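You operate a simulated robot arm through the tools that you are given. There is no shell and no other tool. Be economical: measure what you need, move in short steps, check, and stop when the job is done.

You are at the controls of a simulated robot arm. One attempt, no reset.

TASK
Lock the motor off, fit the feeler block the jig names, clamp it.
Fine: slacken the clamp first; it must read SET.

It is judged by the outcome, as a careful person would: the job done as asked, and still so three seconds after it is handed in. It fails if anything else is knocked over, pushed out of place, dropped, spilled or broken.

THE ROBOT
A 6-joint arm with a two-finger parallel gripper, fixed in place. Base frame: the origin is at the foot of the arm, x ahead of it, y to its left, z up; the work surface is at about z = 0.885. Units: m, degrees, N and s.
With the tool pointing down near the work surface it reaches from about 0.32 to 0.7 m from the base axis. Its first joint turns from -166.0 to 166.0 degrees. Payload 4.1 kg.
The TCP is the grasp point between the finger pads, 0.023 m short of the fingertips. In the tool frame z runs along the fingers and y along their closing line. Largest opening 0.094 m; finger width 0.038, thickness 0.01; the body of the gripper, 0.054 by 0.096 m, starts 0.039 m behind the TCP.
Orientation is told as [roll, pitch, yaw] about the base's x, y, z axes, in that order, counted from this pose: with the fingers straight down and closing along the base's y, the tool's x points along the base's -x, its y along +y and its z along -z.

THE INTERFACE
- The arm moves only by the tool send_rows. Its argument "commands" is a list of rows, each a list of 6 numbers: the shift along the tool's x, y, z in units of 300 mm (1.0 is 300 mm), then the turn, a rotation vector about the tool's x, y, z in units of 180 degrees (1.0 is 180 degrees). In form: [[x, y, z, wx, wy, wz], ...]. A call has 1 to 20 rows; each row is the pose to reach, as a shift and turn from the pose commanded when the call began, along the tool's axes at that moment. "fingers" is the gripper command, from -1 (shut) to 1 (fully open), values between in proportion, set as the call begins (left out, the last holds). A call with a number of a shift or a turn outside -1 to 1 is refused whole. Rows are played at 5 a second. More than 0.05 m and 8.6 degrees between two rows, or a gripper value outside its range, and nothing of the call is played. A pose out of reach is approached as far as the arm can. The call stops where the force on the tool passes 40 N (or 10 N more than at its start, if that is more) or the arm is blocked; 0.2 s more then pass. Each finger travels about 0.045 m/s and halts on what it meets, pressing with about 41 N; the grip force reading is that of the motor and also rises with nothing between the fingers. The clock runs only during rows and for 0.2 s after the last one: add rows that repeat a pose to give the fingers time. The reply holds the time, the measured pose of the TCP, the force on the tool along the base axes, the opening and the grip force, in the units named above and with some noise.
- Cameras (640 x 400 px; columns grow to the right, rows downward): "scene" is fixed at [0.4017, 0.4981, 1.5948]; the picture's right is [-1.00, -0.04, 0.00], its down [-0.03, 0.72, -0.69] and it looks along [0.02, -0.69, -0.72] (base axes); focal length 356 px, centre (320, 200). "wrist" rides on the gripper at [0.086, 0.016, -0.074] in the tool frame; the picture's right is [-0.18, 0.98, 0.00], its down [-0.58, -0.11, -0.81] and it looks along [-0.79, -0.15, 0.59] (tool axes); focal length 243 px, centre (320, 200). There is no depth. A picture from a camera that has moved, and an enlarged one, comes with that camera's place and axes in the base frame and with its lens.
- capture(camera): a new picture of that camera. It takes no simulated time.
- slide_trunk(by): slides the trunk up (or, below 0, down) by that many m; the arm rides with it, the base frame stays. It gives what a move gives, with no picture.
- inspect(camera, box): a new picture of the part [left, top, right, bottom] of that camera's present view, enlarged. It takes no simulated time.
- job_done(): hands the job in; it is judged then, once.

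Work in short steps. Places have to be worked out from the pictures, the camera data and where the tool is seen: move nearer, look again, correct. Check each grasp and each placing, and mend what went wrong. You have 120 turns and 68 pictures in all, those below and enlarged ones among them. Open the gripper and draw the arm clear of the work before you hand the job in, unless the task says otherwise; then end with one line.

The tools are called after ">>>" as name(argument=value, ...) on one line, values as JSON. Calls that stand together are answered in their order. send_rows: Moves the arm, as the interface text tells. Its arguments: {"type":"object","properties":{"commands":{"type":"array","items":{"type":"array","items":{"type":"number"}}},"fingers":{"type":"number"}},"required":["commands"]} The other tools are called the same way: slide_trunk (by) slides the trunk up or down; capture (camera) takes a picture; inspect (camera, box) takes an enlarged picture of a part of a camera's view; job_done () hands the job in.

At the start:

```text
t: 0.0
eef_pos: [0.3495, -0.1699, 1.2265]
tcp_rot: [-0.1, -0.1, -0.1]
wrist_force: [-0.6, -0.7, 0.0]
grip_width: 0.094
finger_force: 0.1
trunk travel left (down, up): [-0.475, 0.115]
```

scene: 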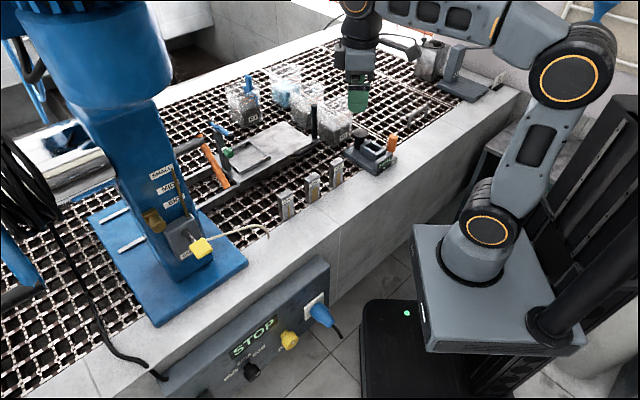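
wrist: 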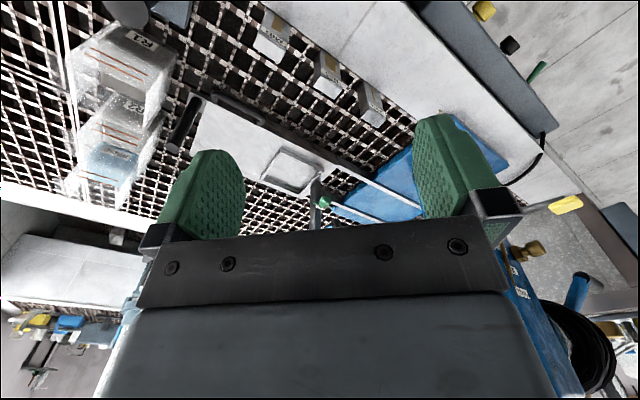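

The scene shows a jig plate, three upright feeler blocks, a drill press with control panel. I'll enlarge the important regions.

>>> inspect(camera="scene", box=[160, 260, 360, 385])

>>> inspect(camera="scene", box=[170, 90, 350, 220])

>>> inspect(camera="scene", box=[300, 60, 420, 190])

>>> inspect(camera="wrist", box=[160, 60, 460, 240])

>>> inspect(camera="scene", box=[80, 150, 280, 275])

```text
3.20 times, centred on (260, 322) of scene
camera zoom: at [0.4017, 0.4981, 1.5948], right [-1.0, -0.04, 0.0], down [-0.03, 0.72, -0.69], along [0.02, -0.69, -0.72], focal length 1140 px, centre (512, -192)
```

zoom: 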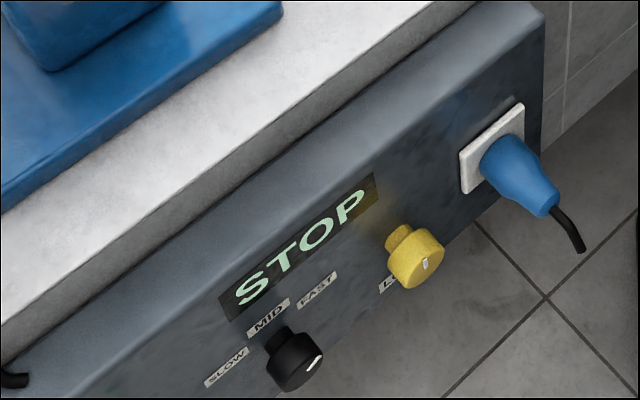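

```text
3.08 times, centred on (260, 155) of scene
camera zoom: at [0.4017, 0.4981, 1.5948], right [-1.0, -0.04, 0.0], down [-0.03, 0.72, -0.69], along [0.02, -0.69, -0.72], focal length 1096 px, centre (505, 338)
```

zoom: 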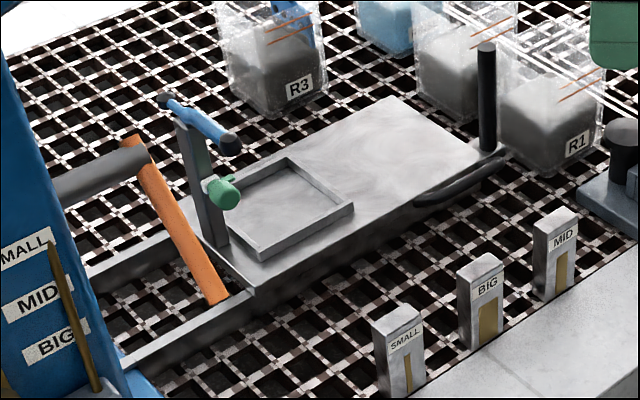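

```text
3.08 times, centred on (360, 125) of scene
camera zoom: at [0.4017, 0.4981, 1.5948], right [-1.0, -0.04, 0.0], down [-0.03, 0.72, -0.69], along [0.02, -0.69, -0.72], focal length 1096 px, centre (197, 431)
```

zoom: 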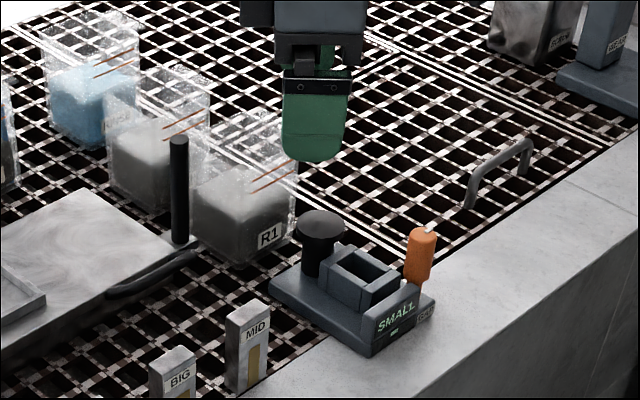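

```text
2.13 times, centred on (310, 150) of wrist
camera zoom: at [0.2623, -0.1526, 1.3008], right [0.18, 0.98, 0.0], down [0.58, -0.11, 0.81], along [0.79, -0.15, -0.59], focal length 518 px, centre (341, 307)
```

zoom: 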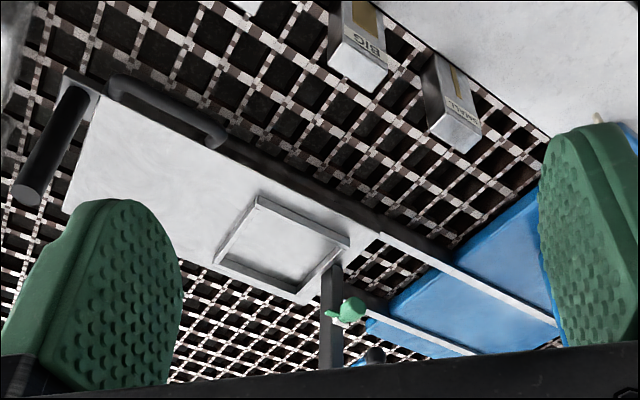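

```text
3.20 times, centred on (180, 212) of scene
camera zoom: at [0.4017, 0.4981, 1.5948], right [-1.0, -0.04, 0.0], down [-0.03, 0.72, -0.69], along [0.02, -0.69, -0.72], focal length 1140 px, centre (768, 160)
```

zoom: 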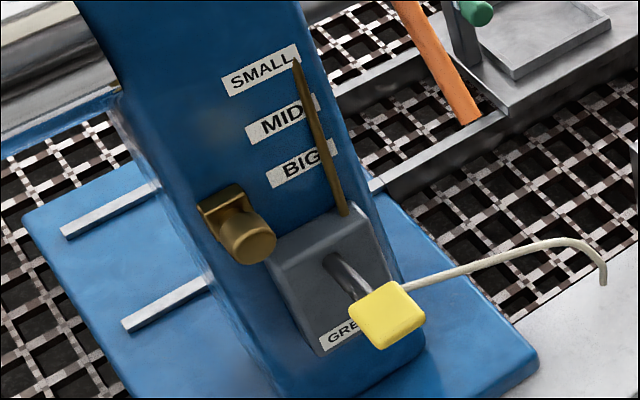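

The jig display reads SMALL. I zoom on the jig display and the yellow knob label.

>>> inspect(camera="scene", box=[340, 120, 410, 180])

>>> inspect(camera="scene", box=[265, 315, 325, 360])

```text
6.67 times, centred on (375, 150) of scene
camera zoom: at [0.4017, 0.4981, 1.5948], right [-1.0, -0.04, 0.0], down [-0.03, 0.72, -0.69], along [0.02, -0.69, -0.72], focal length 2376 px, centre (-47, 533)
```

zoom: 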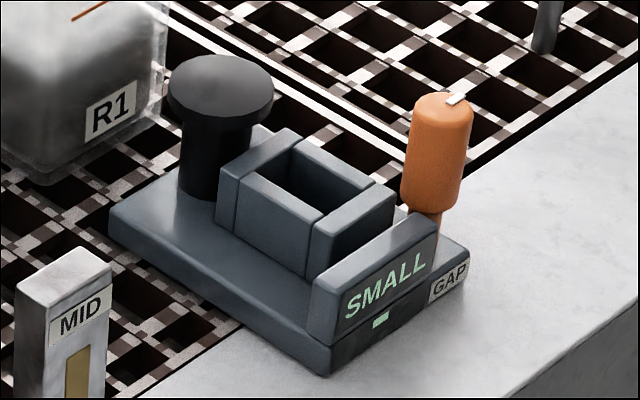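

```text
8.89 times, centred on (295, 338) of scene
camera zoom: at [0.4017, 0.4981, 1.5948], right [-1.0, -0.04, 0.0], down [-0.03, 0.72, -0.69], along [0.02, -0.69, -0.72], focal length 3168 px, centre (542, -1022)
```

zoom: 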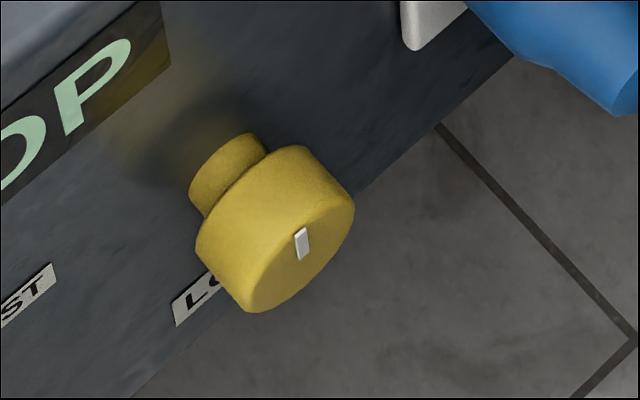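

Get a closer wrist view of the jig: yaw −60°, TCP to about (0.25, −0.20, 1.08).

>>> send_rows(commands=[[0.041, -0.012, 0.061, 0, 0, 0.0417], [0.082, -0.025, 0.122, 0, 0, 0.0833], [0.124, -0.037, 0.183, 0, 0, 0.125], [0.165, -0.05, 0.244, 0, 0, 0.1667], [0.206, -0.062, 0.305, 0, 0, 0.2083], [0.248, -0.075, 0.366, 0, 0, 0.25], [0.289, -0.087, 0.427, 0, 0, 0.2917], [0.33, -0.1, 0.488, 0, 0, 0.3333], [0.33, -0.1, 0.488, 0, 0, 0.3333]])

>>> capture(camera="wrist")

```text
t: 2.0
eef_pos: [0.2484, -0.2024, 1.081]
tcp_rot: [0.0, 0.0, -60.2]
wrist_force: [0.3, -0.3, -0.1]
grip_width: 0.0941
finger_force: 0.0
trunk travel left (down, up): [-0.475, 0.115]
```

```text
58 pictures are left
camera wrist: at [0.2193, -0.1174, 1.1567], right [0.94, 0.33, 0.0], down [0.2, -0.56, 0.81], along [0.27, -0.76, -0.59], focal length 243 px, centre (320, 200)
```

wrist: 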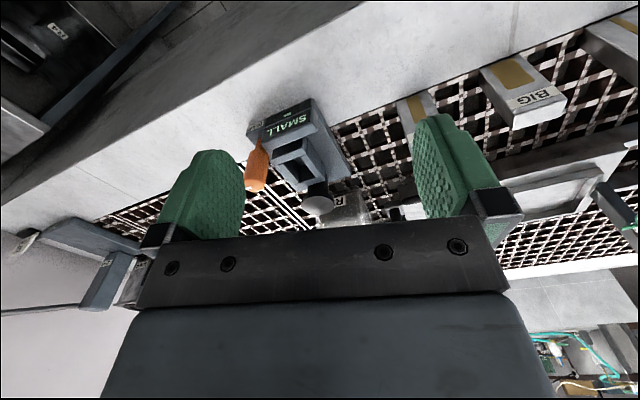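

The jig is visible (picture upside down). Enlarge.

>>> inspect(camera="wrist", box=[230, 80, 370, 220])

>>> inspect(camera="wrist", box=[380, 30, 600, 170])

```text
2.86 times, centred on (300, 150) of wrist
camera zoom: at [0.2193, -0.1174, 1.1567], right [0.94, 0.33, 0.0], down [0.2, -0.56, 0.81], along [0.27, -0.76, -0.59], focal length 693 px, centre (377, 343)
```

zoom: 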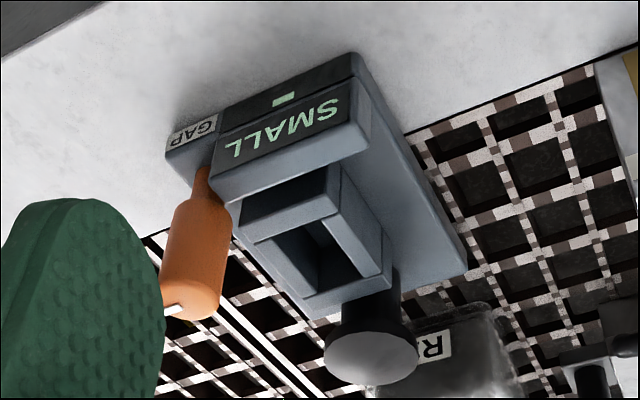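

```text
2.86 times, centred on (490, 100) of wrist
camera zoom: at [0.2193, -0.1174, 1.1567], right [0.94, 0.33, 0.0], down [0.2, -0.56, 0.81], along [0.27, -0.76, -0.59], focal length 693 px, centre (-166, 486)
```

zoom: 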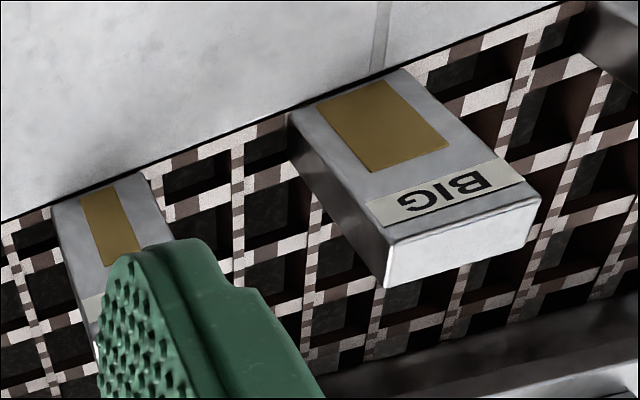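

Jig: pocket about (0.268,−0.338,0.945), orange knob top (0.22,−0.338,0.985), black mushroom (0.31,−0.379,0.965). I want a nearly top-down view to understand the clamp.

>>> send_rows(commands=[[-0.11, -0.048, 0.02, 0, 0.021, 0], [-0.22, -0.095, 0.04, 0, 0.042, 0], [-0.33, -0.143, 0.06, 0, 0.063, 0], [-0.451, -0.191, 0.083, 0, 0.083, 0], [-0.451, -0.191, 0.083, 0, 0.083, 0]])

>>> capture(camera="wrist")

>>> inspect(camera="wrist", box=[220, 20, 440, 160])

```text
t: 3.2
eef_pos: [0.2673, -0.346, 1.0564]
tcp_rot: [0.0, 15.0, -59.9]
wrist_force: [0.1, 0.5, -0.2]
grip_width: 0.0939
finger_force: 0.0
trunk travel left (down, up): [-0.475, 0.115]
```

```text
55 pictures are left
camera wrist: at [0.248, -0.2814, 1.1514], right [0.94, 0.34, -0.05], down [0.29, -0.72, 0.63], along [0.18, -0.6, -0.78], focal length 243 px, centre (320, 200)
```

wrist: 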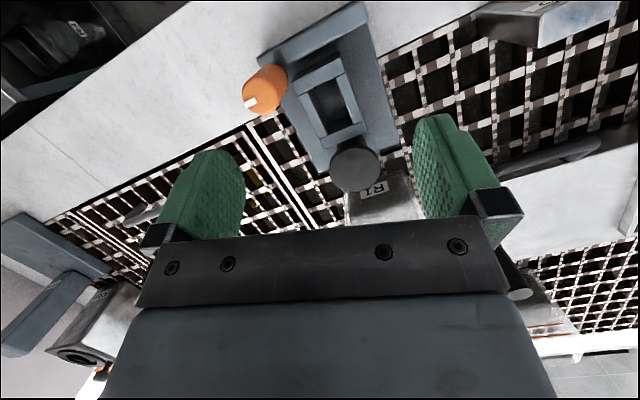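

```text
2.86 times, centred on (330, 90) of wrist
camera zoom: at [0.248, -0.2814, 1.1514], right [0.94, 0.34, -0.05], down [0.29, -0.72, 0.63], along [0.18, -0.6, -0.78], focal length 693 px, centre (291, 514)
```

zoom: 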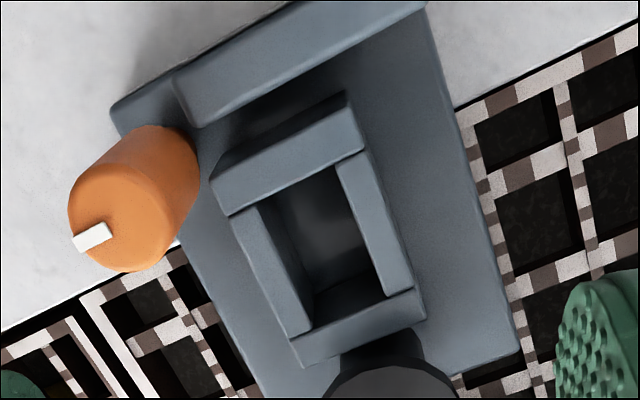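

Orange is a rotary knob with a pointer; the black mushroom's role is unclear. I'll look from the other (right) side at the mushroom's post and pocket; first untilt and shift to (0.40,−0.24,1.07).

>>> send_rows(commands=[[0.022, 0.14, -0.003, 0, -0.021, 0], [0.045, 0.28, -0.006, 0, -0.042, 0], [0.068, 0.42, -0.009, 0, -0.063, 0], [0.09, 0.56, -0.011, 0, -0.083, 0]])

>>> send_rows(commands=[[0, 0, 0, 0, 0, 0.045], [0, 0, 0, 0, 0, 0.09], [0, 0, 0, 0, 0, 0.135], [0, 0, 0, 0, 0, 0.18], [0, 0, 0, 0, 0, 0.225], [0, 0, 0, 0, 0, 0.27], [0, 0, 0, 0, 0, 0.315], [0, 0, 0, 0, 0, 0.355], [0, 0, 0, 0, 0, 0.355]])

>>> capture(camera="wrist")

```text
t: 4.2
eef_pos: [0.401, -0.2388, 1.0656]
tcp_rot: [0.0, -0.1, -60.1]
wrist_force: [0.0, 1.4, 0.5]
grip_width: 0.0941
finger_force: 0.0
trunk travel left (down, up): [-0.475, 0.115]
```

```text
t: 6.2
eef_pos: [0.4012, -0.2388, 1.0645]
tcp_rot: [0.0, 0.1, -124.1]
wrist_force: [-0.1, 0.0, 0.0]
grip_width: 0.0942
finger_force: 0.2
trunk travel left (down, up): [-0.475, 0.115]
```

```text
53 pictures are left
camera wrist: at [0.462, -0.1758, 1.1399], right [0.71, -0.7, 0.0], down [-0.42, -0.42, 0.81], along [-0.57, -0.57, -0.59], focal length 243 px, centre (320, 200)
```

wrist: 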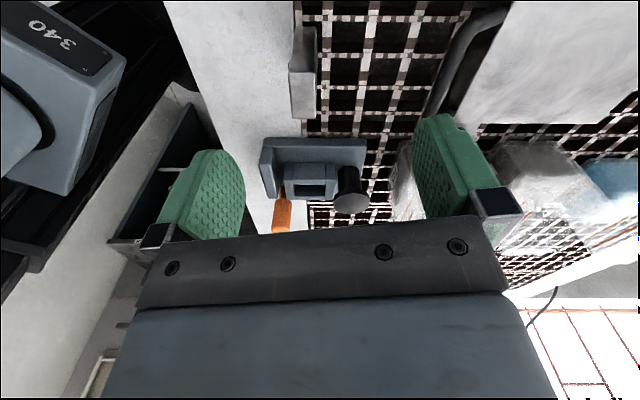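

>>> inspect(camera="wrist", box=[245, 120, 405, 240])

```text
3.33 times, centred on (325, 180) of wrist
camera zoom: at [0.462, -0.1758, 1.1399], right [0.71, -0.7, 0.0], down [-0.42, -0.42, 0.81], along [-0.57, -0.57, -0.59], focal length 809 px, centre (303, 267)
```

zoom: 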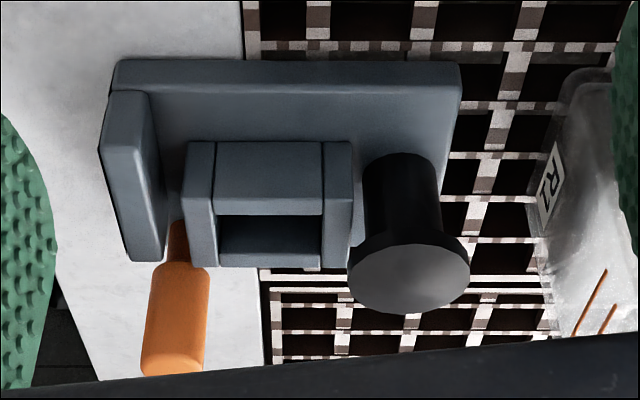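

Mushroom post looks like a fixed handle; orange is likely the clamp screw (to be tested gently). Motor lock first: swing to view the panel.

>>> send_rows(commands=[[0.102, -0.095, 0, 0, 0, -0.036], [0.205, -0.19, 0, 0, 0, -0.072], [0.307, -0.285, 0, 0, 0, -0.107], [0.41, -0.38, 0, 0, 0, -0.143], [0.512, -0.475, 0, 0, 0, -0.179], [0.615, -0.57, 0, 0, 0, -0.214], [0.717, -0.665, 0, 0, 0, -0.25]])

>>> send_rows(commands=[[0.122, 0.005, 0.02, 0, 0, -0.031], [0.245, 0.011, 0.05, 0, 0, -0.062], [0.367, 0.016, 0.1, 0, 0, -0.094], [0.49, 0.022, 0.16, 0, 0, -0.125], [0.612, 0.027, 0.22, 0, 0, -0.156], [0.735, 0.033, 0.28, 0, 0, -0.187], [0.857, 0.038, 0.35, 0, 0, -0.219], [0.98, 0.044, 0.433, 0, 0, -0.25], [0.98, 0.044, 0.433, 0, 0, -0.25]])

>>> capture(camera="wrist")

```text
t: 7.8
eef_pos: [0.3565, 0.0551, 1.065]
tcp_rot: [0.0, 0.0, -78.9]
wrist_force: [0.3, -0.2, -1.0]
grip_width: 0.0935
finger_force: 0.0
trunk travel left (down, up): [-0.475, 0.115]
```

```text
t: 9.8
eef_pos: [0.3094, 0.3398, 0.9316]
tcp_rot: [0.0, -0.1, -33.8]
wrist_force: [1.0, 0.6, -1.2]
grip_width: 0.0938
finger_force: 0.0
trunk travel left (down, up): [-0.475, 0.115]
```

```text
51 pictures are left
camera wrist: at [0.245, 0.403, 1.007], right [0.7, 0.71, 0.0], down [0.42, -0.41, 0.81], along [0.58, -0.56, -0.59], focal length 243 px, centre (320, 200)
```

wrist: 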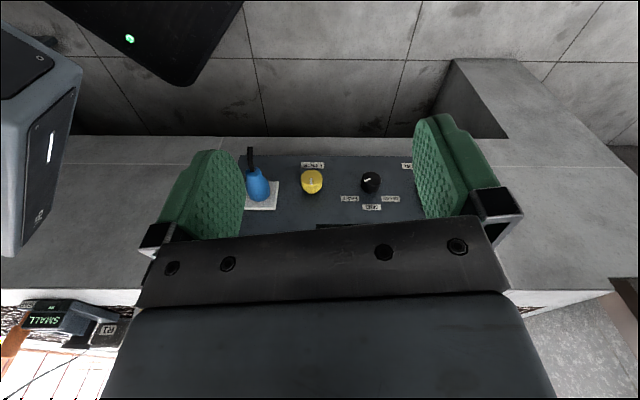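

>>> inspect(camera="wrist", box=[235, 140, 425, 230])

>>> capture(camera="scene")

```text
3.37 times, centred on (330, 185) of wrist
camera zoom: at [0.245, 0.403, 1.007], right [0.7, 0.71, 0.0], down [0.42, -0.41, 0.81], along [0.58, -0.56, -0.59], focal length 817 px, centre (286, 250)
```

zoom: 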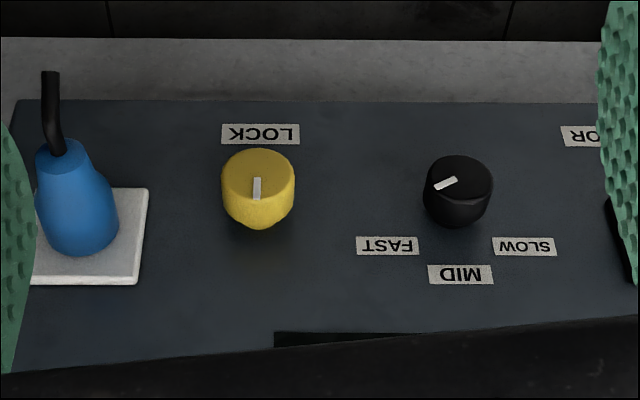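

```text
49 pictures are left
```

scene: 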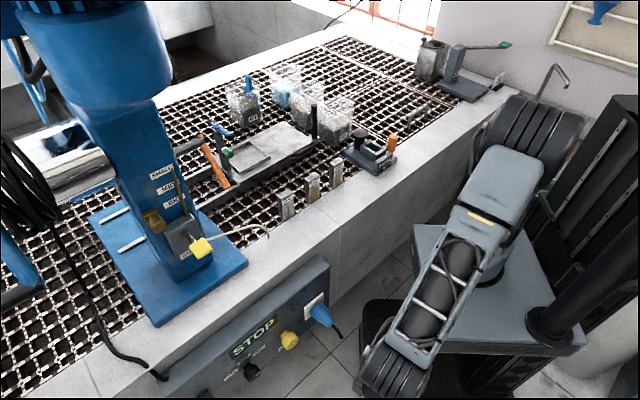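

Yellow knob (head ≈40 mm) face is at about (0.475,0.155,0.71), axis horizontal along (−0.7,0.7,0); pointer is up, LOCK label at the bottom. I'll align yaw to −45°, then tilt the tool horizontal to face the panel at a stand-off.

>>> send_rows(commands=[[0, 0, 0, 0, 0, 0.031], [0, 0, 0, 0, 0, 0.062], [0, 0, 0, 0, 0, 0.062]])

>>> send_rows(commands=[[-0.02, 0, 0.03, 0, -0.0455, 0], [-0.05, 0, 0.08, 0, -0.091, 0], [-0.08, 0, 0.14, 0, -0.136, 0], [-0.1, 0, 0.2, 0, -0.182, 0], [-0.12, 0, 0.27, 0, -0.227, 0], [-0.15, 0, 0.34, 0, -0.273, 0], [-0.18, 0, 0.41, 0, -0.318, 0], [-0.2, 0, 0.48, 0, -0.364, 0], [-0.23, 0, 0.55, 0, -0.409, 0], [-0.26, 0, 0.63, 0, -0.4545, 0], [-0.3, 0, 0.73, 0, -0.5, 0], [-0.3, 0, 0.73, 0, -0.5, 0]])

>>> capture(camera="wrist")

>>> capture(camera="scene")

```text
t: 10.6
eef_pos: [0.3107, 0.3396, 0.9344]
tcp_rot: [0.0, 0.0, -45.1]
wrist_force: [0.4, 0.3, -0.6]
grip_width: 0.094
finger_force: 0.1
trunk travel left (down, up): [-0.475, 0.115]
```

```text
t: 13.2
eef_pos: [0.3778, 0.2775, 0.7158]
tcp_rot: [174.9, -89.9, 139.9]
wrist_force: [-0.6, -0.2, -0.7]
grip_width: 0.0943
finger_force: 0.1
trunk travel left (down, up): [-0.475, 0.115]
```

```text
48 pictures are left
camera wrist: at [0.3353, 0.3437, 0.6299], right [0.7, 0.69, 0.18], down [-0.65, 0.49, 0.58], along [0.31, -0.52, 0.79], focal length 243 px, centre (320, 200)
```

wrist: 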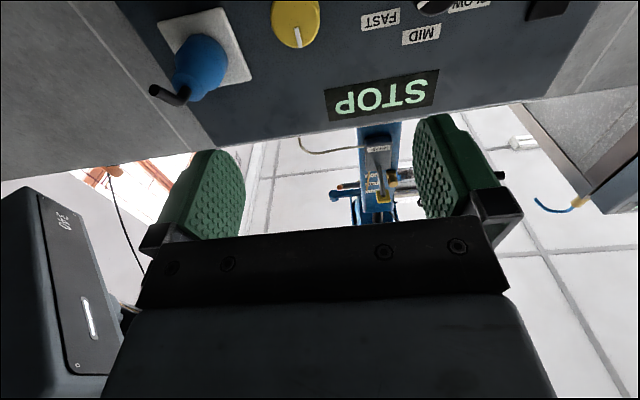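

```text
47 pictures are left
```

scene: 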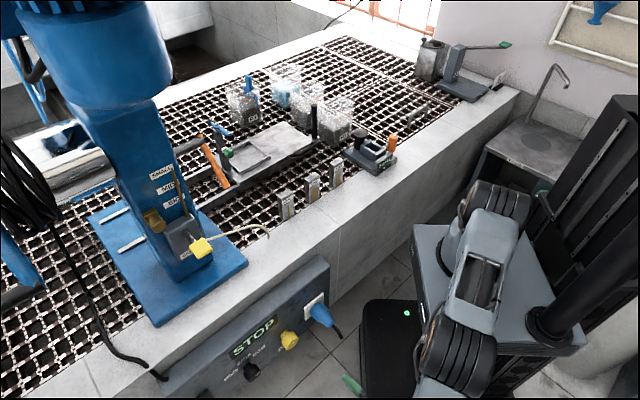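

The tool faces the panel. Knob lies 0.154 m ahead, 0.017 m to the left, 0.008 m lower. Advance to a 5 cm stand-off and check.

>>> send_rows(commands=[[0.013, -0.028, 0.11, 0, 0, 0], [0.027, -0.055, 0.22, 0, 0, 0], [0.027, -0.055, 0.333, 0, 0, 0], [0.027, -0.055, 0.333, 0, 0, 0]])

>>> capture(camera="wrist")

>>> inspect(camera="scene", box=[225, 285, 385, 385])

```text
t: 14.2
eef_pos: [0.4332, 0.1937, 0.7047]
tcp_rot: [50.6, -89.9, -95.7]
wrist_force: [-0.2, 0.9, -0.3]
grip_width: 0.094
finger_force: 0.1
trunk travel left (down, up): [-0.475, 0.115]
```

```text
46 pictures are left
camera wrist: at [0.3914, 0.2598, 0.6188], right [0.7, 0.69, 0.18], down [-0.65, 0.49, 0.58], along [0.31, -0.52, 0.79], focal length 243 px, centre (320, 200)
```

wrist: 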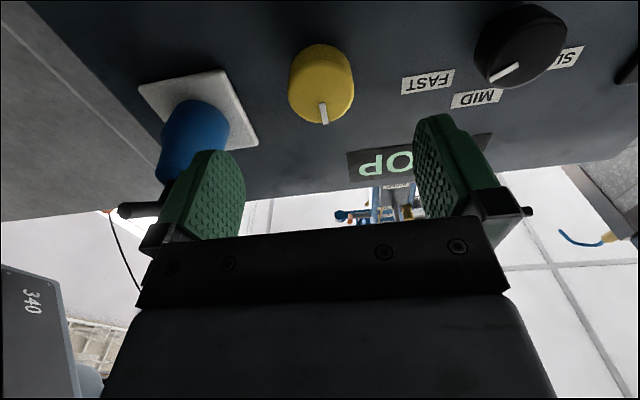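

```text
4.00 times, centred on (305, 335) of scene
camera zoom: at [0.4017, 0.4981, 1.5948], right [-1.0, -0.04, 0.0], down [-0.03, 0.72, -0.69], along [0.02, -0.69, -0.72], focal length 1426 px, centre (380, -340)
```

zoom: 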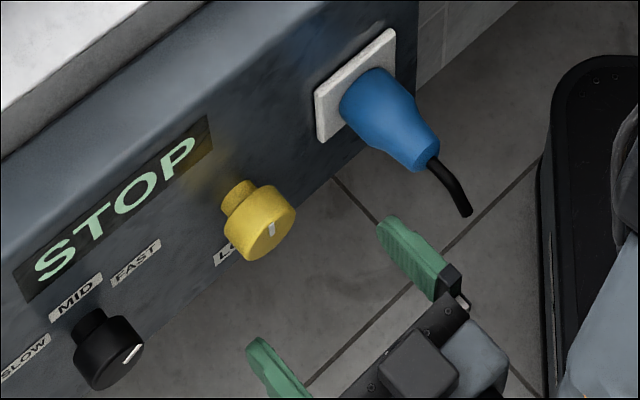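

Refined: the face is about 0.055–0.065 m ahead, nearly on axis. Advance 0.045 m and look again.

>>> send_rows(commands=[[0.005, 0.006, 0.05, 0, 0, 0], [0.01, 0.008, 0.1, 0, 0, 0], [0.01, 0.008, 0.15, 0, 0, 0], [0.01, 0.008, 0.15, 0, 0, 0]])

>>> capture(camera="wrist")

>>> inspect(camera="scene", box=[225, 285, 385, 385])

```text
t: 15.2
eef_pos: [0.4666, 0.1648, 0.7041]
tcp_rot: [-20.6, -90.1, -24.4]
wrist_force: [0.5, 0.2, -0.1]
grip_width: 0.0939
finger_force: 0.1
trunk travel left (down, up): [-0.475, 0.115]
```

```text
44 pictures are left
camera wrist: at [0.4247, 0.2301, 0.6185], right [0.7, 0.69, 0.18], down [-0.65, 0.49, 0.58], along [0.31, -0.52, 0.79], focal length 243 px, centre (320, 200)
```

wrist: 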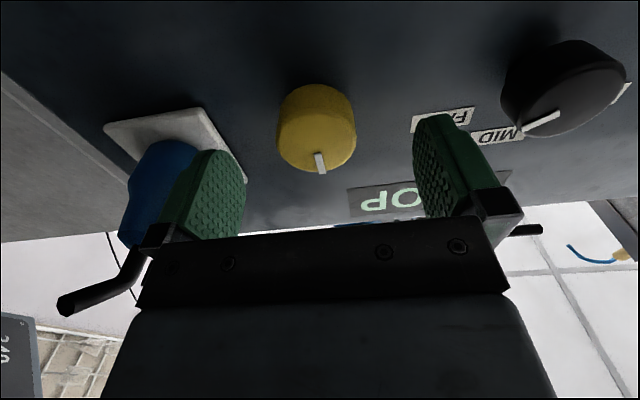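

```text
4.00 times, centred on (305, 335) of scene
camera zoom: at [0.4017, 0.4981, 1.5948], right [-1.0, -0.04, 0.0], down [-0.03, 0.72, -0.69], along [0.02, -0.69, -0.72], focal length 1426 px, centre (380, -340)
```

zoom: 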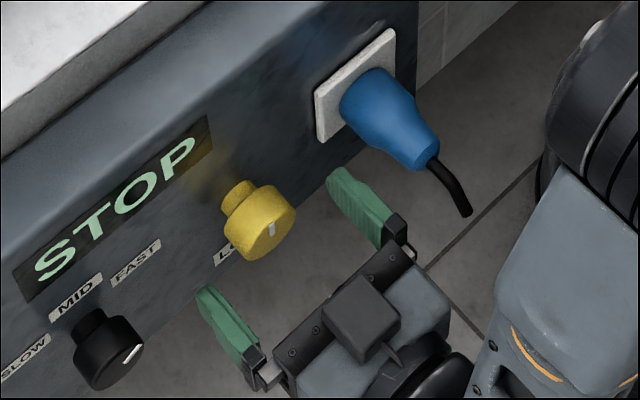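

Motion triangulation: knob face is 13 mm ahead, 5 mm lower, laterally centred. Advance 13 mm and close.

>>> send_rows(commands=[[0.01, 0, 0.02, 0, 0, 0], [0.017, 0, 0.045, 0, 0, 0], [0.017, 0, 0.045, 0, 0, 0]])

>>> send_rows(commands=[[0, 0, 0, 0, 0, 0], [0, 0, 0, 0, 0, 0], [0, 0, 0, 0, 0, 0], [0, 0, 0, 0, 0, 0], [0, 0, 0, 0, 0, 0]], fingers=-1)

>>> capture(camera="wrist")

```text
t: 16.0
eef_pos: [0.477, 0.1557, 0.6985]
tcp_rot: [-28.4, -90.0, -16.6]
wrist_force: [0.3, 0.4, 0.0]
grip_width: 0.0939
finger_force: 0.0
trunk travel left (down, up): [-0.475, 0.115]
```

```text
t: 17.2
eef_pos: [0.4755, 0.154, 0.6988]
tcp_rot: [-90.9, -90.0, 45.7]
wrist_force: [-11.3, -7.7, -2.3]
grip_width: 0.0411
finger_force: 45.3
trunk travel left (down, up): [-0.475, 0.115]
```

```text
42 pictures are left
camera wrist: at [0.4339, 0.2192, 0.6124], right [0.7, 0.69, 0.18], down [-0.64, 0.5, 0.58], along [0.31, -0.52, 0.79], focal length 243 px, centre (320, 200)
```

wrist: 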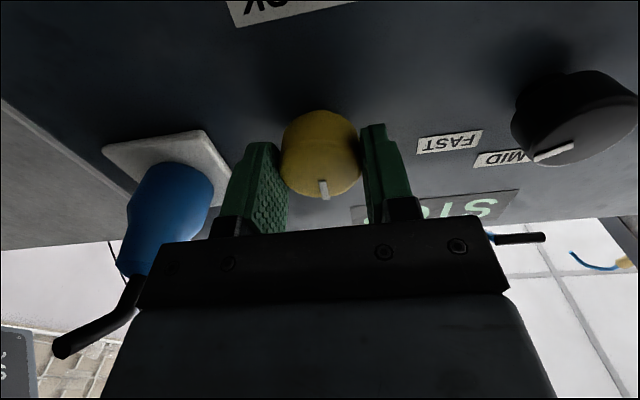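

Gripped (41 mm). Relieve the lateral load 1.5 mm and turn clockwise (seen from front) by 24° as a test.

>>> send_rows(commands=[[0, -0.005, 0, 0, 0, 0.033], [0, -0.005, 0, 0, 0, 0.067], [0, -0.005, 0, 0, 0, 0.1], [0, -0.005, 0, 0, 0, 0.133], [0, -0.005, 0, 0, 0, 0.133]])

>>> inspect(camera="scene", box=[205, 285, 365, 385])

```text
t: 17.6
eef_pos: [0.4763, 0.1533, 0.6973]
tcp_rot: [99.7, -87.6, -146.0]
wrist_force: [-11.4, -6.8, 10.0]
grip_width: 0.0413
finger_force: 45.2
out of reach, approached as far as the arm can: row 1
trunk travel left (down, up): [-0.475, 0.115]
stopped in row 1: the force on the tool passed its limit (the readings are from after the stop); the commanded pose is now the measured one
```

```text
4.00 times, centred on (285, 335) of scene
camera zoom: at [0.4017, 0.4981, 1.5948], right [-1.0, -0.04, 0.0], down [-0.03, 0.72, -0.69], along [0.02, -0.69, -0.72], focal length 1426 px, centre (460, -340)
```

zoom: 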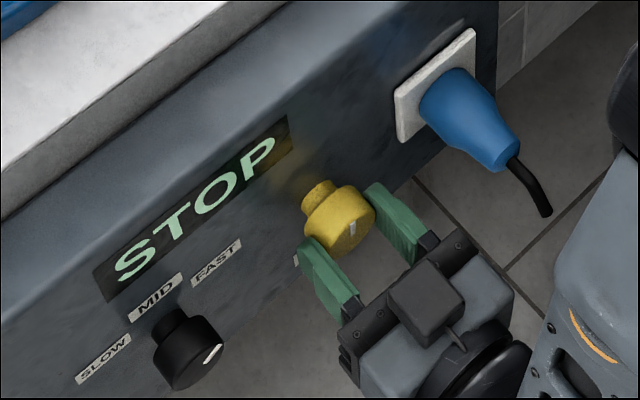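

Clockwise is at the arm's reach limit. Try the other way by 14°.

>>> send_rows(commands=[[0, -0.003, 0, 0, 0, -0.02], [0, -0.005, 0, 0, 0, -0.04], [0, -0.005, 0, 0, 0, -0.06], [0, -0.005, 0, 0, 0, -0.08], [0, -0.005, 0, 0, 0, -0.08]])

>>> capture(camera="wrist")

```text
t: 18.8
eef_pos: [0.4756, 0.153, 0.6957]
tcp_rot: [-89.9, -77.8, 43.7]
wrist_force: [-22.3, -12.1, -7.9]
grip_width: 0.0411
finger_force: 44.4
trunk travel left (down, up): [-0.475, 0.115]
```

```text
40 pictures are left
camera wrist: at [0.4213, 0.2063, 0.6074], right [0.72, 0.69, -0.03], down [-0.55, 0.59, 0.59], along [0.43, -0.41, 0.81], focal length 243 px, centre (320, 200)
```

wrist: 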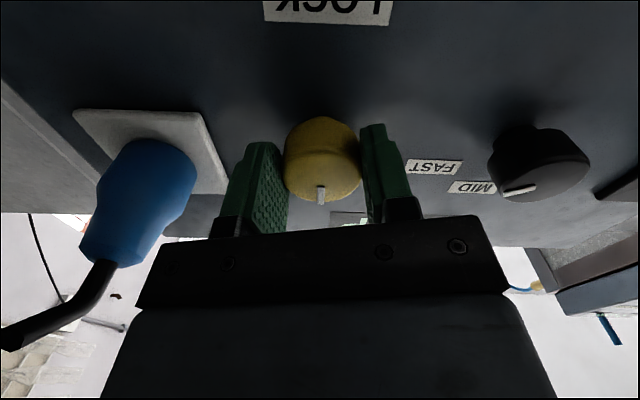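

>>> inspect(camera="scene", box=[255, 315, 335, 365])

```text
8.00 times, centred on (295, 340) of scene
camera zoom: at [0.4017, 0.4981, 1.5948], right [-1.0, -0.04, 0.0], down [-0.03, 0.72, -0.69], along [0.02, -0.69, -0.72], focal length 2851 px, centre (520, -920)
```

zoom: 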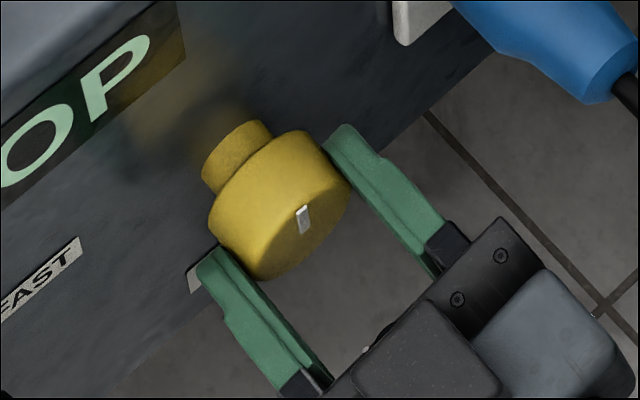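

The knob did not move counter-clockwise (fingers slipped: end stop) so it must turn clockwise, where the wrist was at its limit. Release, back off, and roll the tool −167° to regrip with clockwise range.

>>> send_rows(commands=[[0, 0, 0, 0, 0, 0], [0, 0, 0, 0, 0, 0], [0, 0, 0, 0, 0, 0], [0, 0, 0, 0, 0, 0], [0, 0, -0.05, 0, 0, 0], [0, 0, -0.15, 0, 0, 0], [0, 0, -0.27, 0, 0, 0]], fingers=1)

>>> send_rows(commands=[[0, 0, 0, 0, 0, -0.0465], [0, 0, 0, 0, 0, -0.093], [0, 0, 0, 0, 0, -0.1395], [0, 0, 0, 0, 0, -0.186], [0, 0, 0, 0, 0, -0.2325], [0, 0, 0, 0, 0, -0.279], [0, 0, 0, 0, 0, -0.3255], [0, 0, 0, 0, 0, -0.372], [0, 0, 0, 0, 0, -0.4185], [0, 0, 0, 0, 0, -0.465], [0, 0, 0, 0, 0, -0.5115], [0, 0, 0, 0, 0, -0.558], [0, 0, 0, 0, 0, -0.6045], [0, 0, 0, 0, 0, -0.651], [0, 0, 0, 0, 0, -0.6975], [0, 0, 0, 0, 0, -0.744], [0, 0, 0, 0, 0, -0.7905], [0, 0, 0, 0, 0, -0.837], [0, 0, 0, 0, 0, -0.8835], [0, 0, 0, 0, 0, -0.93]])

>>> capture(camera="wrist")

```text
t: 20.4
eef_pos: [0.4184, 0.2127, 0.6938]
tcp_rot: [-90.7, -78.0, 44.7]
wrist_force: [-1.0, 0.2, 0.6]
grip_width: 0.094
finger_force: 0.2
trunk travel left (down, up): [-0.475, 0.115]
```

```text
t: 24.6
eef_pos: [0.4207, 0.2126, 0.6967]
tcp_rot: [-105.5, 89.5, 28.4]
wrist_force: [-0.8, 0.1, -0.2]
grip_width: 0.094
finger_force: 0.2
trunk travel left (down, up): [-0.475, 0.115]
```

```text
38 pictures are left
camera wrist: at [0.3562, 0.2557, 0.7827], right [-0.71, -0.68, -0.19], down [-0.48, 0.66, -0.58], along [0.52, -0.32, -0.79], focal length 243 px, centre (320, 200)
```

wrist: 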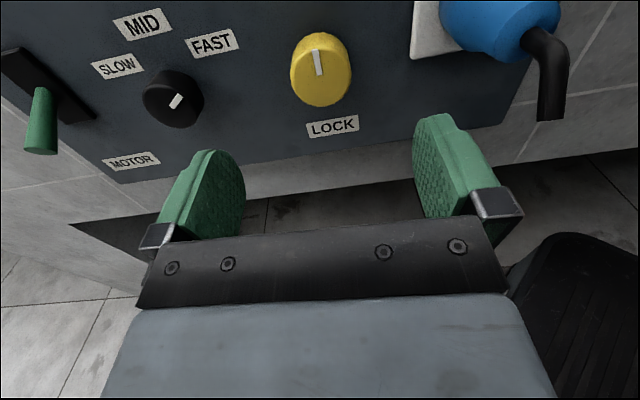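

Now a clear view: pointer up, LOCK label beneath. Advance onto the knob (83 mm, small lateral/vertical corrections) and close.

>>> send_rows(commands=[[0.01, 0.005, 0.08, 0, 0, 0], [0.018, 0.01, 0.16, 0, 0, 0], [0.018, 0.01, 0.22, 0, 0, 0], [0.018, 0.01, 0.275, 0, 0, 0], [0.018, 0.01, 0.275, 0, 0, 0]])

>>> send_rows(commands=[[0, 0, 0, 0, 0, 0], [0, 0, 0, 0, 0, 0], [0, 0, 0, 0, 0, 0], [0, 0, 0, 0, 0, 0], [0, 0, 0, 0, 0, 0]], fingers=-1)

>>> capture(camera="wrist")

```text
t: 25.8
eef_pos: [0.4766, 0.1514, 0.7022]
tcp_rot: [-99.5, 89.4, 34.5]
wrist_force: [0.4, -0.1, 1.3]
grip_width: 0.094
finger_force: 0.1
trunk travel left (down, up): [-0.475, 0.115]
```

```text
t: 27.0
eef_pos: [0.4774, 0.152, 0.702]
tcp_rot: [-99.5, 89.3, 34.7]
wrist_force: [15.5, 8.7, 3.3]
grip_width: 0.0415
finger_force: 45.4
trunk travel left (down, up): [-0.475, 0.115]
```

```text
37 pictures are left
camera wrist: at [0.4128, 0.1946, 0.7891], right [-0.7, -0.68, -0.2], down [-0.48, 0.66, -0.58], along [0.53, -0.32, -0.79], focal length 243 px, centre (320, 200)
```

wrist: 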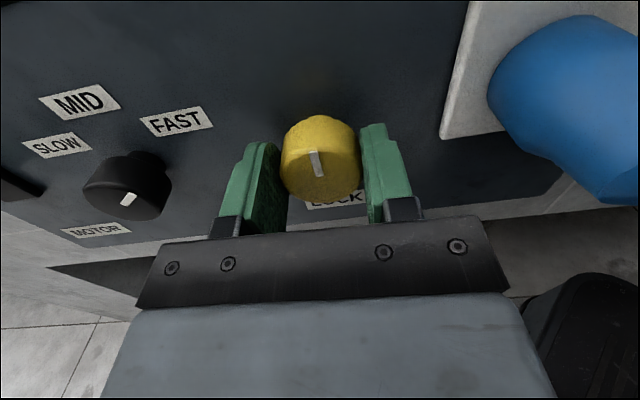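

Gripped. Relieve lateral load (2 mm) and turn clockwise 30°.

>>> send_rows(commands=[[0, -0.006, 0, 0, 0, 0], [0, -0.006, 0, 0, 0, 0.033], [0, -0.006, 0, 0, 0, 0.067], [0, -0.006, 0, 0, 0, 0.1], [0, -0.006, 0, 0, 0, 0.133], [0, -0.006, 0, 0, 0, 0.167], [0, -0.006, 0, 0, 0, 0.167]])

>>> capture(camera="wrist")

```text
t: 28.6
eef_pos: [0.4757, 0.1507, 0.7023]
tcp_rot: [-90.3, 59.2, 43.6]
wrist_force: [21.2, -11.2, 10.8]
grip_width: 0.0414
finger_force: 45.0
trunk travel left (down, up): [-0.475, 0.115]
```

```text
36 pictures are left
camera wrist: at [0.3825, 0.1659, 0.7683], right [-0.54, -0.52, -0.66], down [-0.28, 0.85, -0.45], along [0.8, -0.06, -0.6], focal length 243 px, centre (320, 200)
```

wrist: 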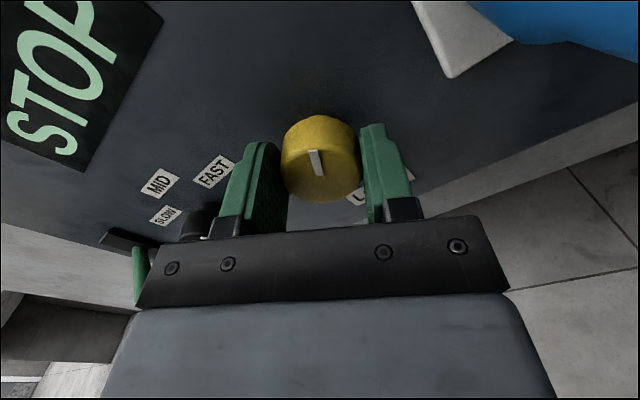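

The knob turned with the gripper. Continue 45° more clockwise.

>>> send_rows(commands=[[0, 0, 0.004, 0, 0, 0.04], [0, 0, 0.004, 0, 0, 0.08], [0, 0, 0.004, 0, 0, 0.12], [0, 0, 0.004, 0, 0, 0.16], [0, 0, 0.004, 0, 0, 0.2], [0, 0, 0.004, 0, 0, 0.25], [0, 0, 0.004, 0, 0, 0.25]])

>>> capture(camera="wrist")

```text
refused: row 6 steps farther than a row can; nothing moved
```

```text
35 pictures are left
camera wrist: at [0.3825, 0.1659, 0.7683], right [-0.54, -0.52, -0.66], down [-0.28, 0.85, -0.45], along [0.8, -0.06, -0.6], focal length 243 px, centre (320, 200)
```

wrist: 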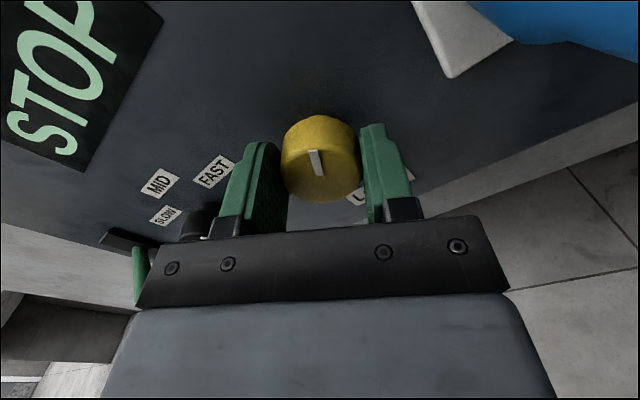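

Step slightly too large; resend with even steps.

>>> send_rows(commands=[[0, 0, 0, 0, 0, 0.04], [0, 0, 0, 0, 0, 0.08], [0, 0, 0, 0, 0, 0.12], [0, 0, 0, 0, 0, 0.16], [0, 0, 0, 0, 0, 0.2], [0, 0, 0, 0, 0, 0.24], [0, 0, 0, 0, 0, 0.27], [0, 0, 0, 0, 0, 0.27]])

>>> inspect(camera="scene", box=[215, 305, 335, 380])

```text
t: 30.4
eef_pos: [0.4755, 0.1499, 0.7006]
tcp_rot: [-89.8, 10.8, 44.0]
wrist_force: [-10.4, -10.9, -14.3]
grip_width: 0.0412
finger_force: 45.3
trunk travel left (down, up): [-0.475, 0.115]
```

```text
5.33 times, centred on (275, 342) of scene
camera zoom: at [0.4017, 0.4981, 1.5948], right [-1.0, -0.04, 0.0], down [-0.03, 0.72, -0.69], along [0.02, -0.69, -0.72], focal length 1901 px, centre (560, -560)
```

zoom: 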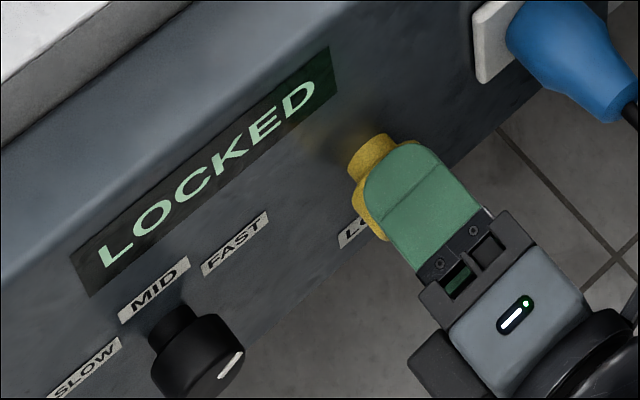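

Display reads LOCKED. Turn a further ~10° to seat it, then release and back off.

>>> send_rows(commands=[[0, 0, 0, 0, 0, 0.03], [0, 0, 0, 0, 0, 0.06], [0, 0, 0, 0, 0, 0.06]])

>>> send_rows(commands=[[0, 0, 0, 0, 0, 0], [0, 0, 0, 0, 0, 0], [0, 0, 0, 0, 0, 0], [0, 0, 0, 0, 0, 0], [0, 0, 0, 0, 0, 0], [0, 0, -0.1, 0, 0, 0], [0, 0, -0.2, 0, 0, 0], [0, 0, -0.33, 0, 0, 0]], fingers=1)

>>> inspect(camera="scene", box=[215, 285, 375, 385])

```text
t: 31.2
eef_pos: [0.4751, 0.1513, 0.6995]
tcp_rot: [-90.1, 0.1, 44.0]
wrist_force: [-24.4, -8.0, -23.5]
grip_width: 0.0412
finger_force: 44.4
trunk travel left (down, up): [-0.475, 0.115]
```

```text
t: 33.0
eef_pos: [0.4096, 0.2227, 0.7004]
tcp_rot: [-90.1, 0.0, 44.0]
wrist_force: [-0.5, -0.7, -0.2]
grip_width: 0.094
finger_force: 0.0
trunk travel left (down, up): [-0.475, 0.115]
```

```text
4.00 times, centred on (295, 335) of scene
camera zoom: at [0.4017, 0.4981, 1.5948], right [-1.0, -0.04, 0.0], down [-0.03, 0.72, -0.69], along [0.02, -0.69, -0.72], focal length 1426 px, centre (420, -340)
```

zoom: 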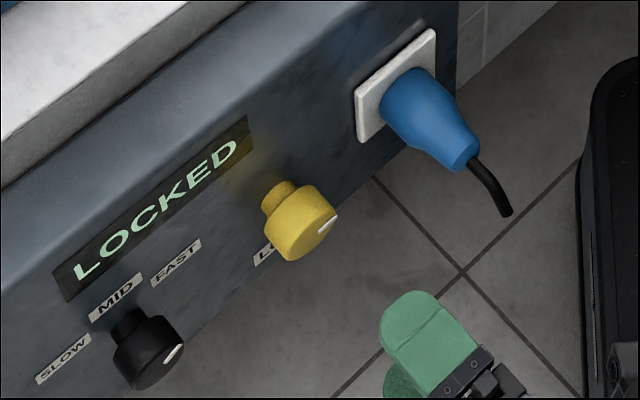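

LOCKED and stable. Now retract up and point the tool down again.

>>> send_rows(commands=[[0, -0.083, -0.05, -0.0417, 0, 0], [0, -0.167, -0.1, -0.0833, 0, 0], [0, -0.25, -0.12, -0.125, 0, 0], [0, -0.333, -0.12, -0.167, 0, 0], [0, -0.417, -0.12, -0.208, 0, 0], [0, -0.5, -0.12, -0.25, 0, 0], [0, -0.583, -0.12, -0.292, 0, 0], [0, -0.667, -0.12, -0.333, 0, 0], [0, -0.75, -0.12, -0.375, 0, 0], [0, -0.833, -0.12, -0.417, 0, 0], [0, -0.917, -0.12, -0.458, 0, 0], [0, -1.0, -0.12, -0.5, 0, 0], [0, -1.0, -0.12, -0.5, 0, 0]])

```text
t: 35.8
eef_pos: [0.3814, 0.2485, 1.0041]
tcp_rot: [0.0, 0.0, 44.0]
wrist_force: [-0.8, -0.2, 0.7]
grip_width: 0.0943
finger_force: 0.1
trunk travel left (down, up): [-0.475, 0.115]
```

Tool is vertical. Travel towards the jig in two legs, yawing to −30°.

>>> send_rows(commands=[[0.09, -0.093, -0.026, 0, 0, 0.0456], [0.18, -0.187, -0.052, 0, 0, 0.091], [0.27, -0.28, -0.078, 0, 0, 0.137], [0.36, -0.373, -0.104, 0, 0, 0.182], [0.45, -0.467, -0.13, 0, 0, 0.228], [0.54, -0.56, -0.155, 0, 0, 0.274], [0.63, -0.653, -0.181, 0, 0, 0.319], [0.72, -0.747, -0.207, 0, 0, 0.365], [0.81, -0.84, -0.233, 0, 0, 0.411]])

```text
t: 37.8
eef_pos: [0.3819, -0.1034, 1.0723]
tcp_rot: [0.0, 0.0, -30.1]
wrist_force: [-0.3, -0.1, -0.3]
grip_width: 0.0941
finger_force: 0.1
trunk travel left (down, up): [-0.475, 0.115]
```

Move over the orange knob with fingers half open.

>>> send_rows(commands=[[0.011, -0.135, 0.005, 0, 0, 0], [0.022, -0.27, 0.01, 0, 0, 0], [0.033, -0.406, 0.015, 0, 0, 0], [0.043, -0.542, 0.02, 0, 0, 0], [0.054, -0.677, 0.025, 0, 0, 0], [0.065, -0.813, 0.03, 0, 0, 0], [0.076, -0.948, 0.033, 0, 0, 0], [0.076, -0.948, 0.033, 0, 0, 0]], fingers=0.1)

>>> capture(camera="wrist")

>>> inspect(camera="scene", box=[300, 80, 460, 180])

```text
t: 39.6
eef_pos: [0.2201, -0.3399, 1.0608]
tcp_rot: [0.1, -0.1, -29.9]
wrist_force: [-0.5, 0.2, -0.4]
grip_width: 0.0517
finger_force: 0.1
trunk travel left (down, up): [-0.475, 0.115]
```

```text
32 pictures are left
camera wrist: at [0.1518, -0.2807, 1.1361], right [0.65, 0.76, 0.0], down [0.45, -0.38, 0.81], along [0.61, -0.52, -0.59], focal length 243 px, centre (320, 200)
```

wrist: 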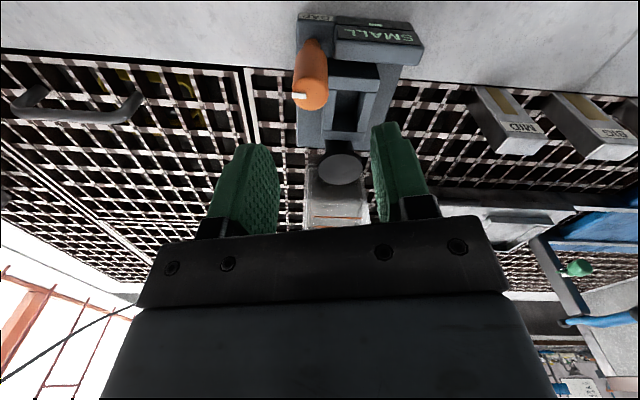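

```text
4.00 times, centred on (380, 130) of scene
camera zoom: at [0.4017, 0.4981, 1.5948], right [-1.0, -0.04, 0.0], down [-0.03, 0.72, -0.69], along [0.02, -0.69, -0.72], focal length 1426 px, centre (80, 480)
```

zoom: 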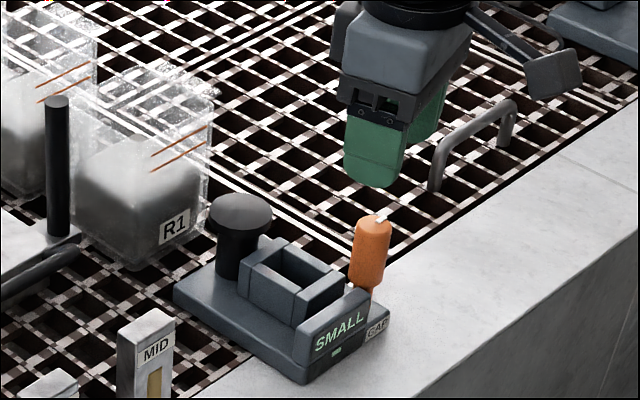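

Orange knob top centre ≈ (0.2175,−0.343,0.984). Descend to TCP z≈0.975 and close.

>>> send_rows(commands=[[0.002, -0.013, 0.09, 0, 0, 0], [0.002, -0.013, 0.18, 0, 0, 0], [0.002, -0.013, 0.25, 0, 0, 0], [0.002, -0.013, 0.286, 0, 0, 0], [0.002, -0.013, 0.286, 0, 0, 0]])

>>> send_rows(commands=[[0, 0, 0, 0, 0, 0], [0, 0, 0, 0, 0, 0], [0, 0, 0, 0, 0, 0], [0, 0, 0, 0, 0, 0]], fingers=-1)

>>> inspect(camera="scene", box=[320, 90, 440, 180])

```text
t: 40.8
eef_pos: [0.2208, -0.3378, 0.9755]
tcp_rot: [0.1, -0.1, -30.0]
wrist_force: [-0.8, 0.0, -0.1]
grip_width: 0.0517
finger_force: 0.0
trunk travel left (down, up): [-0.475, 0.115]
```

```text
t: 41.5
eef_pos: [0.2155, -0.3452, 0.9758]
tcp_rot: [-0.5, -0.4, -30.0]
wrist_force: [-25.2, -34.1, -11.8]
grip_width: 0.0257
finger_force: 40.8
trunk travel left (down, up): [-0.475, 0.115]
stopped in row 3: the force on the tool passed its limit (the readings are from after the stop); the commanded pose is now the measured one
```

```text
4.44 times, centred on (380, 135) of scene
camera zoom: at [0.4017, 0.4981, 1.5948], right [-1.0, -0.04, 0.0], down [-0.03, 0.72, -0.69], along [0.02, -0.69, -0.72], focal length 1584 px, centre (53, 489)
```

zoom: 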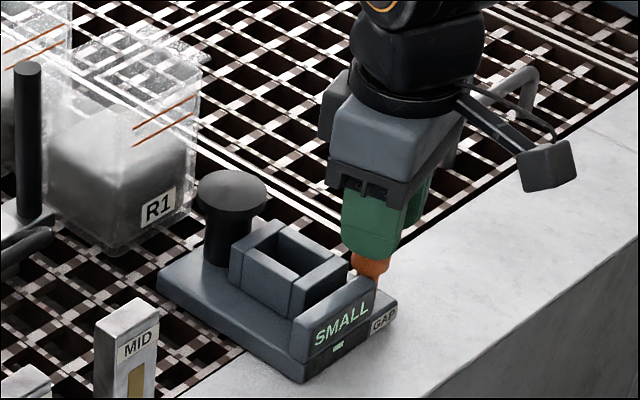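

Finger contact pulled the arm sideways; the jig seems unmoved. Re-read forces while holding.

>>> send_rows(commands=[[0, 0, 0, 0, 0, 0], [0, 0, 0, 0, 0, 0]])

```text
t: 42.0
eef_pos: [0.2173, -0.3454, 0.9762]
tcp_rot: [-0.7, -0.5, -29.7]
wrist_force: [-27.9, -32.9, -14.6]
grip_width: 0.0255
finger_force: 44.8
trunk travel left (down, up): [-0.475, 0.115]
stopped in row 2: the force on the tool passed its limit (the readings are from after the stop); the commanded pose is now the measured one
```

The tool is pulled toward tool −y; follow by 4 mm to unload.

>>> send_rows(commands=[[0, -0.007, 0, 0, 0, 0], [0, -0.013, 0, 0, 0, 0], [0, -0.013, 0, 0, 0, 0]])

```text
t: 42.8
eef_pos: [0.2163, -0.3455, 0.9767]
tcp_rot: [-0.5, -0.3, -29.6]
wrist_force: [-20.5, -26.0, -29.3]
grip_width: 0.0254
finger_force: 45.6
trunk travel left (down, up): [-0.475, 0.115]
```

Still loaded; continue a further 6 mm toward −y and 2 mm down.

>>> send_rows(commands=[[0, -0.01, 0.004, 0, 0, 0], [0, -0.02, 0.007, 0, 0, 0], [0, -0.02, 0.007, 0, 0, 0]])

```text
t: 43.6
eef_pos: [0.2171, -0.345, 0.9765]
tcp_rot: [-0.5, -0.2, -29.7]
wrist_force: [6.4, 17.4, -11.4]
grip_width: 0.0256
finger_force: 44.7
trunk travel left (down, up): [-0.475, 0.115]
```

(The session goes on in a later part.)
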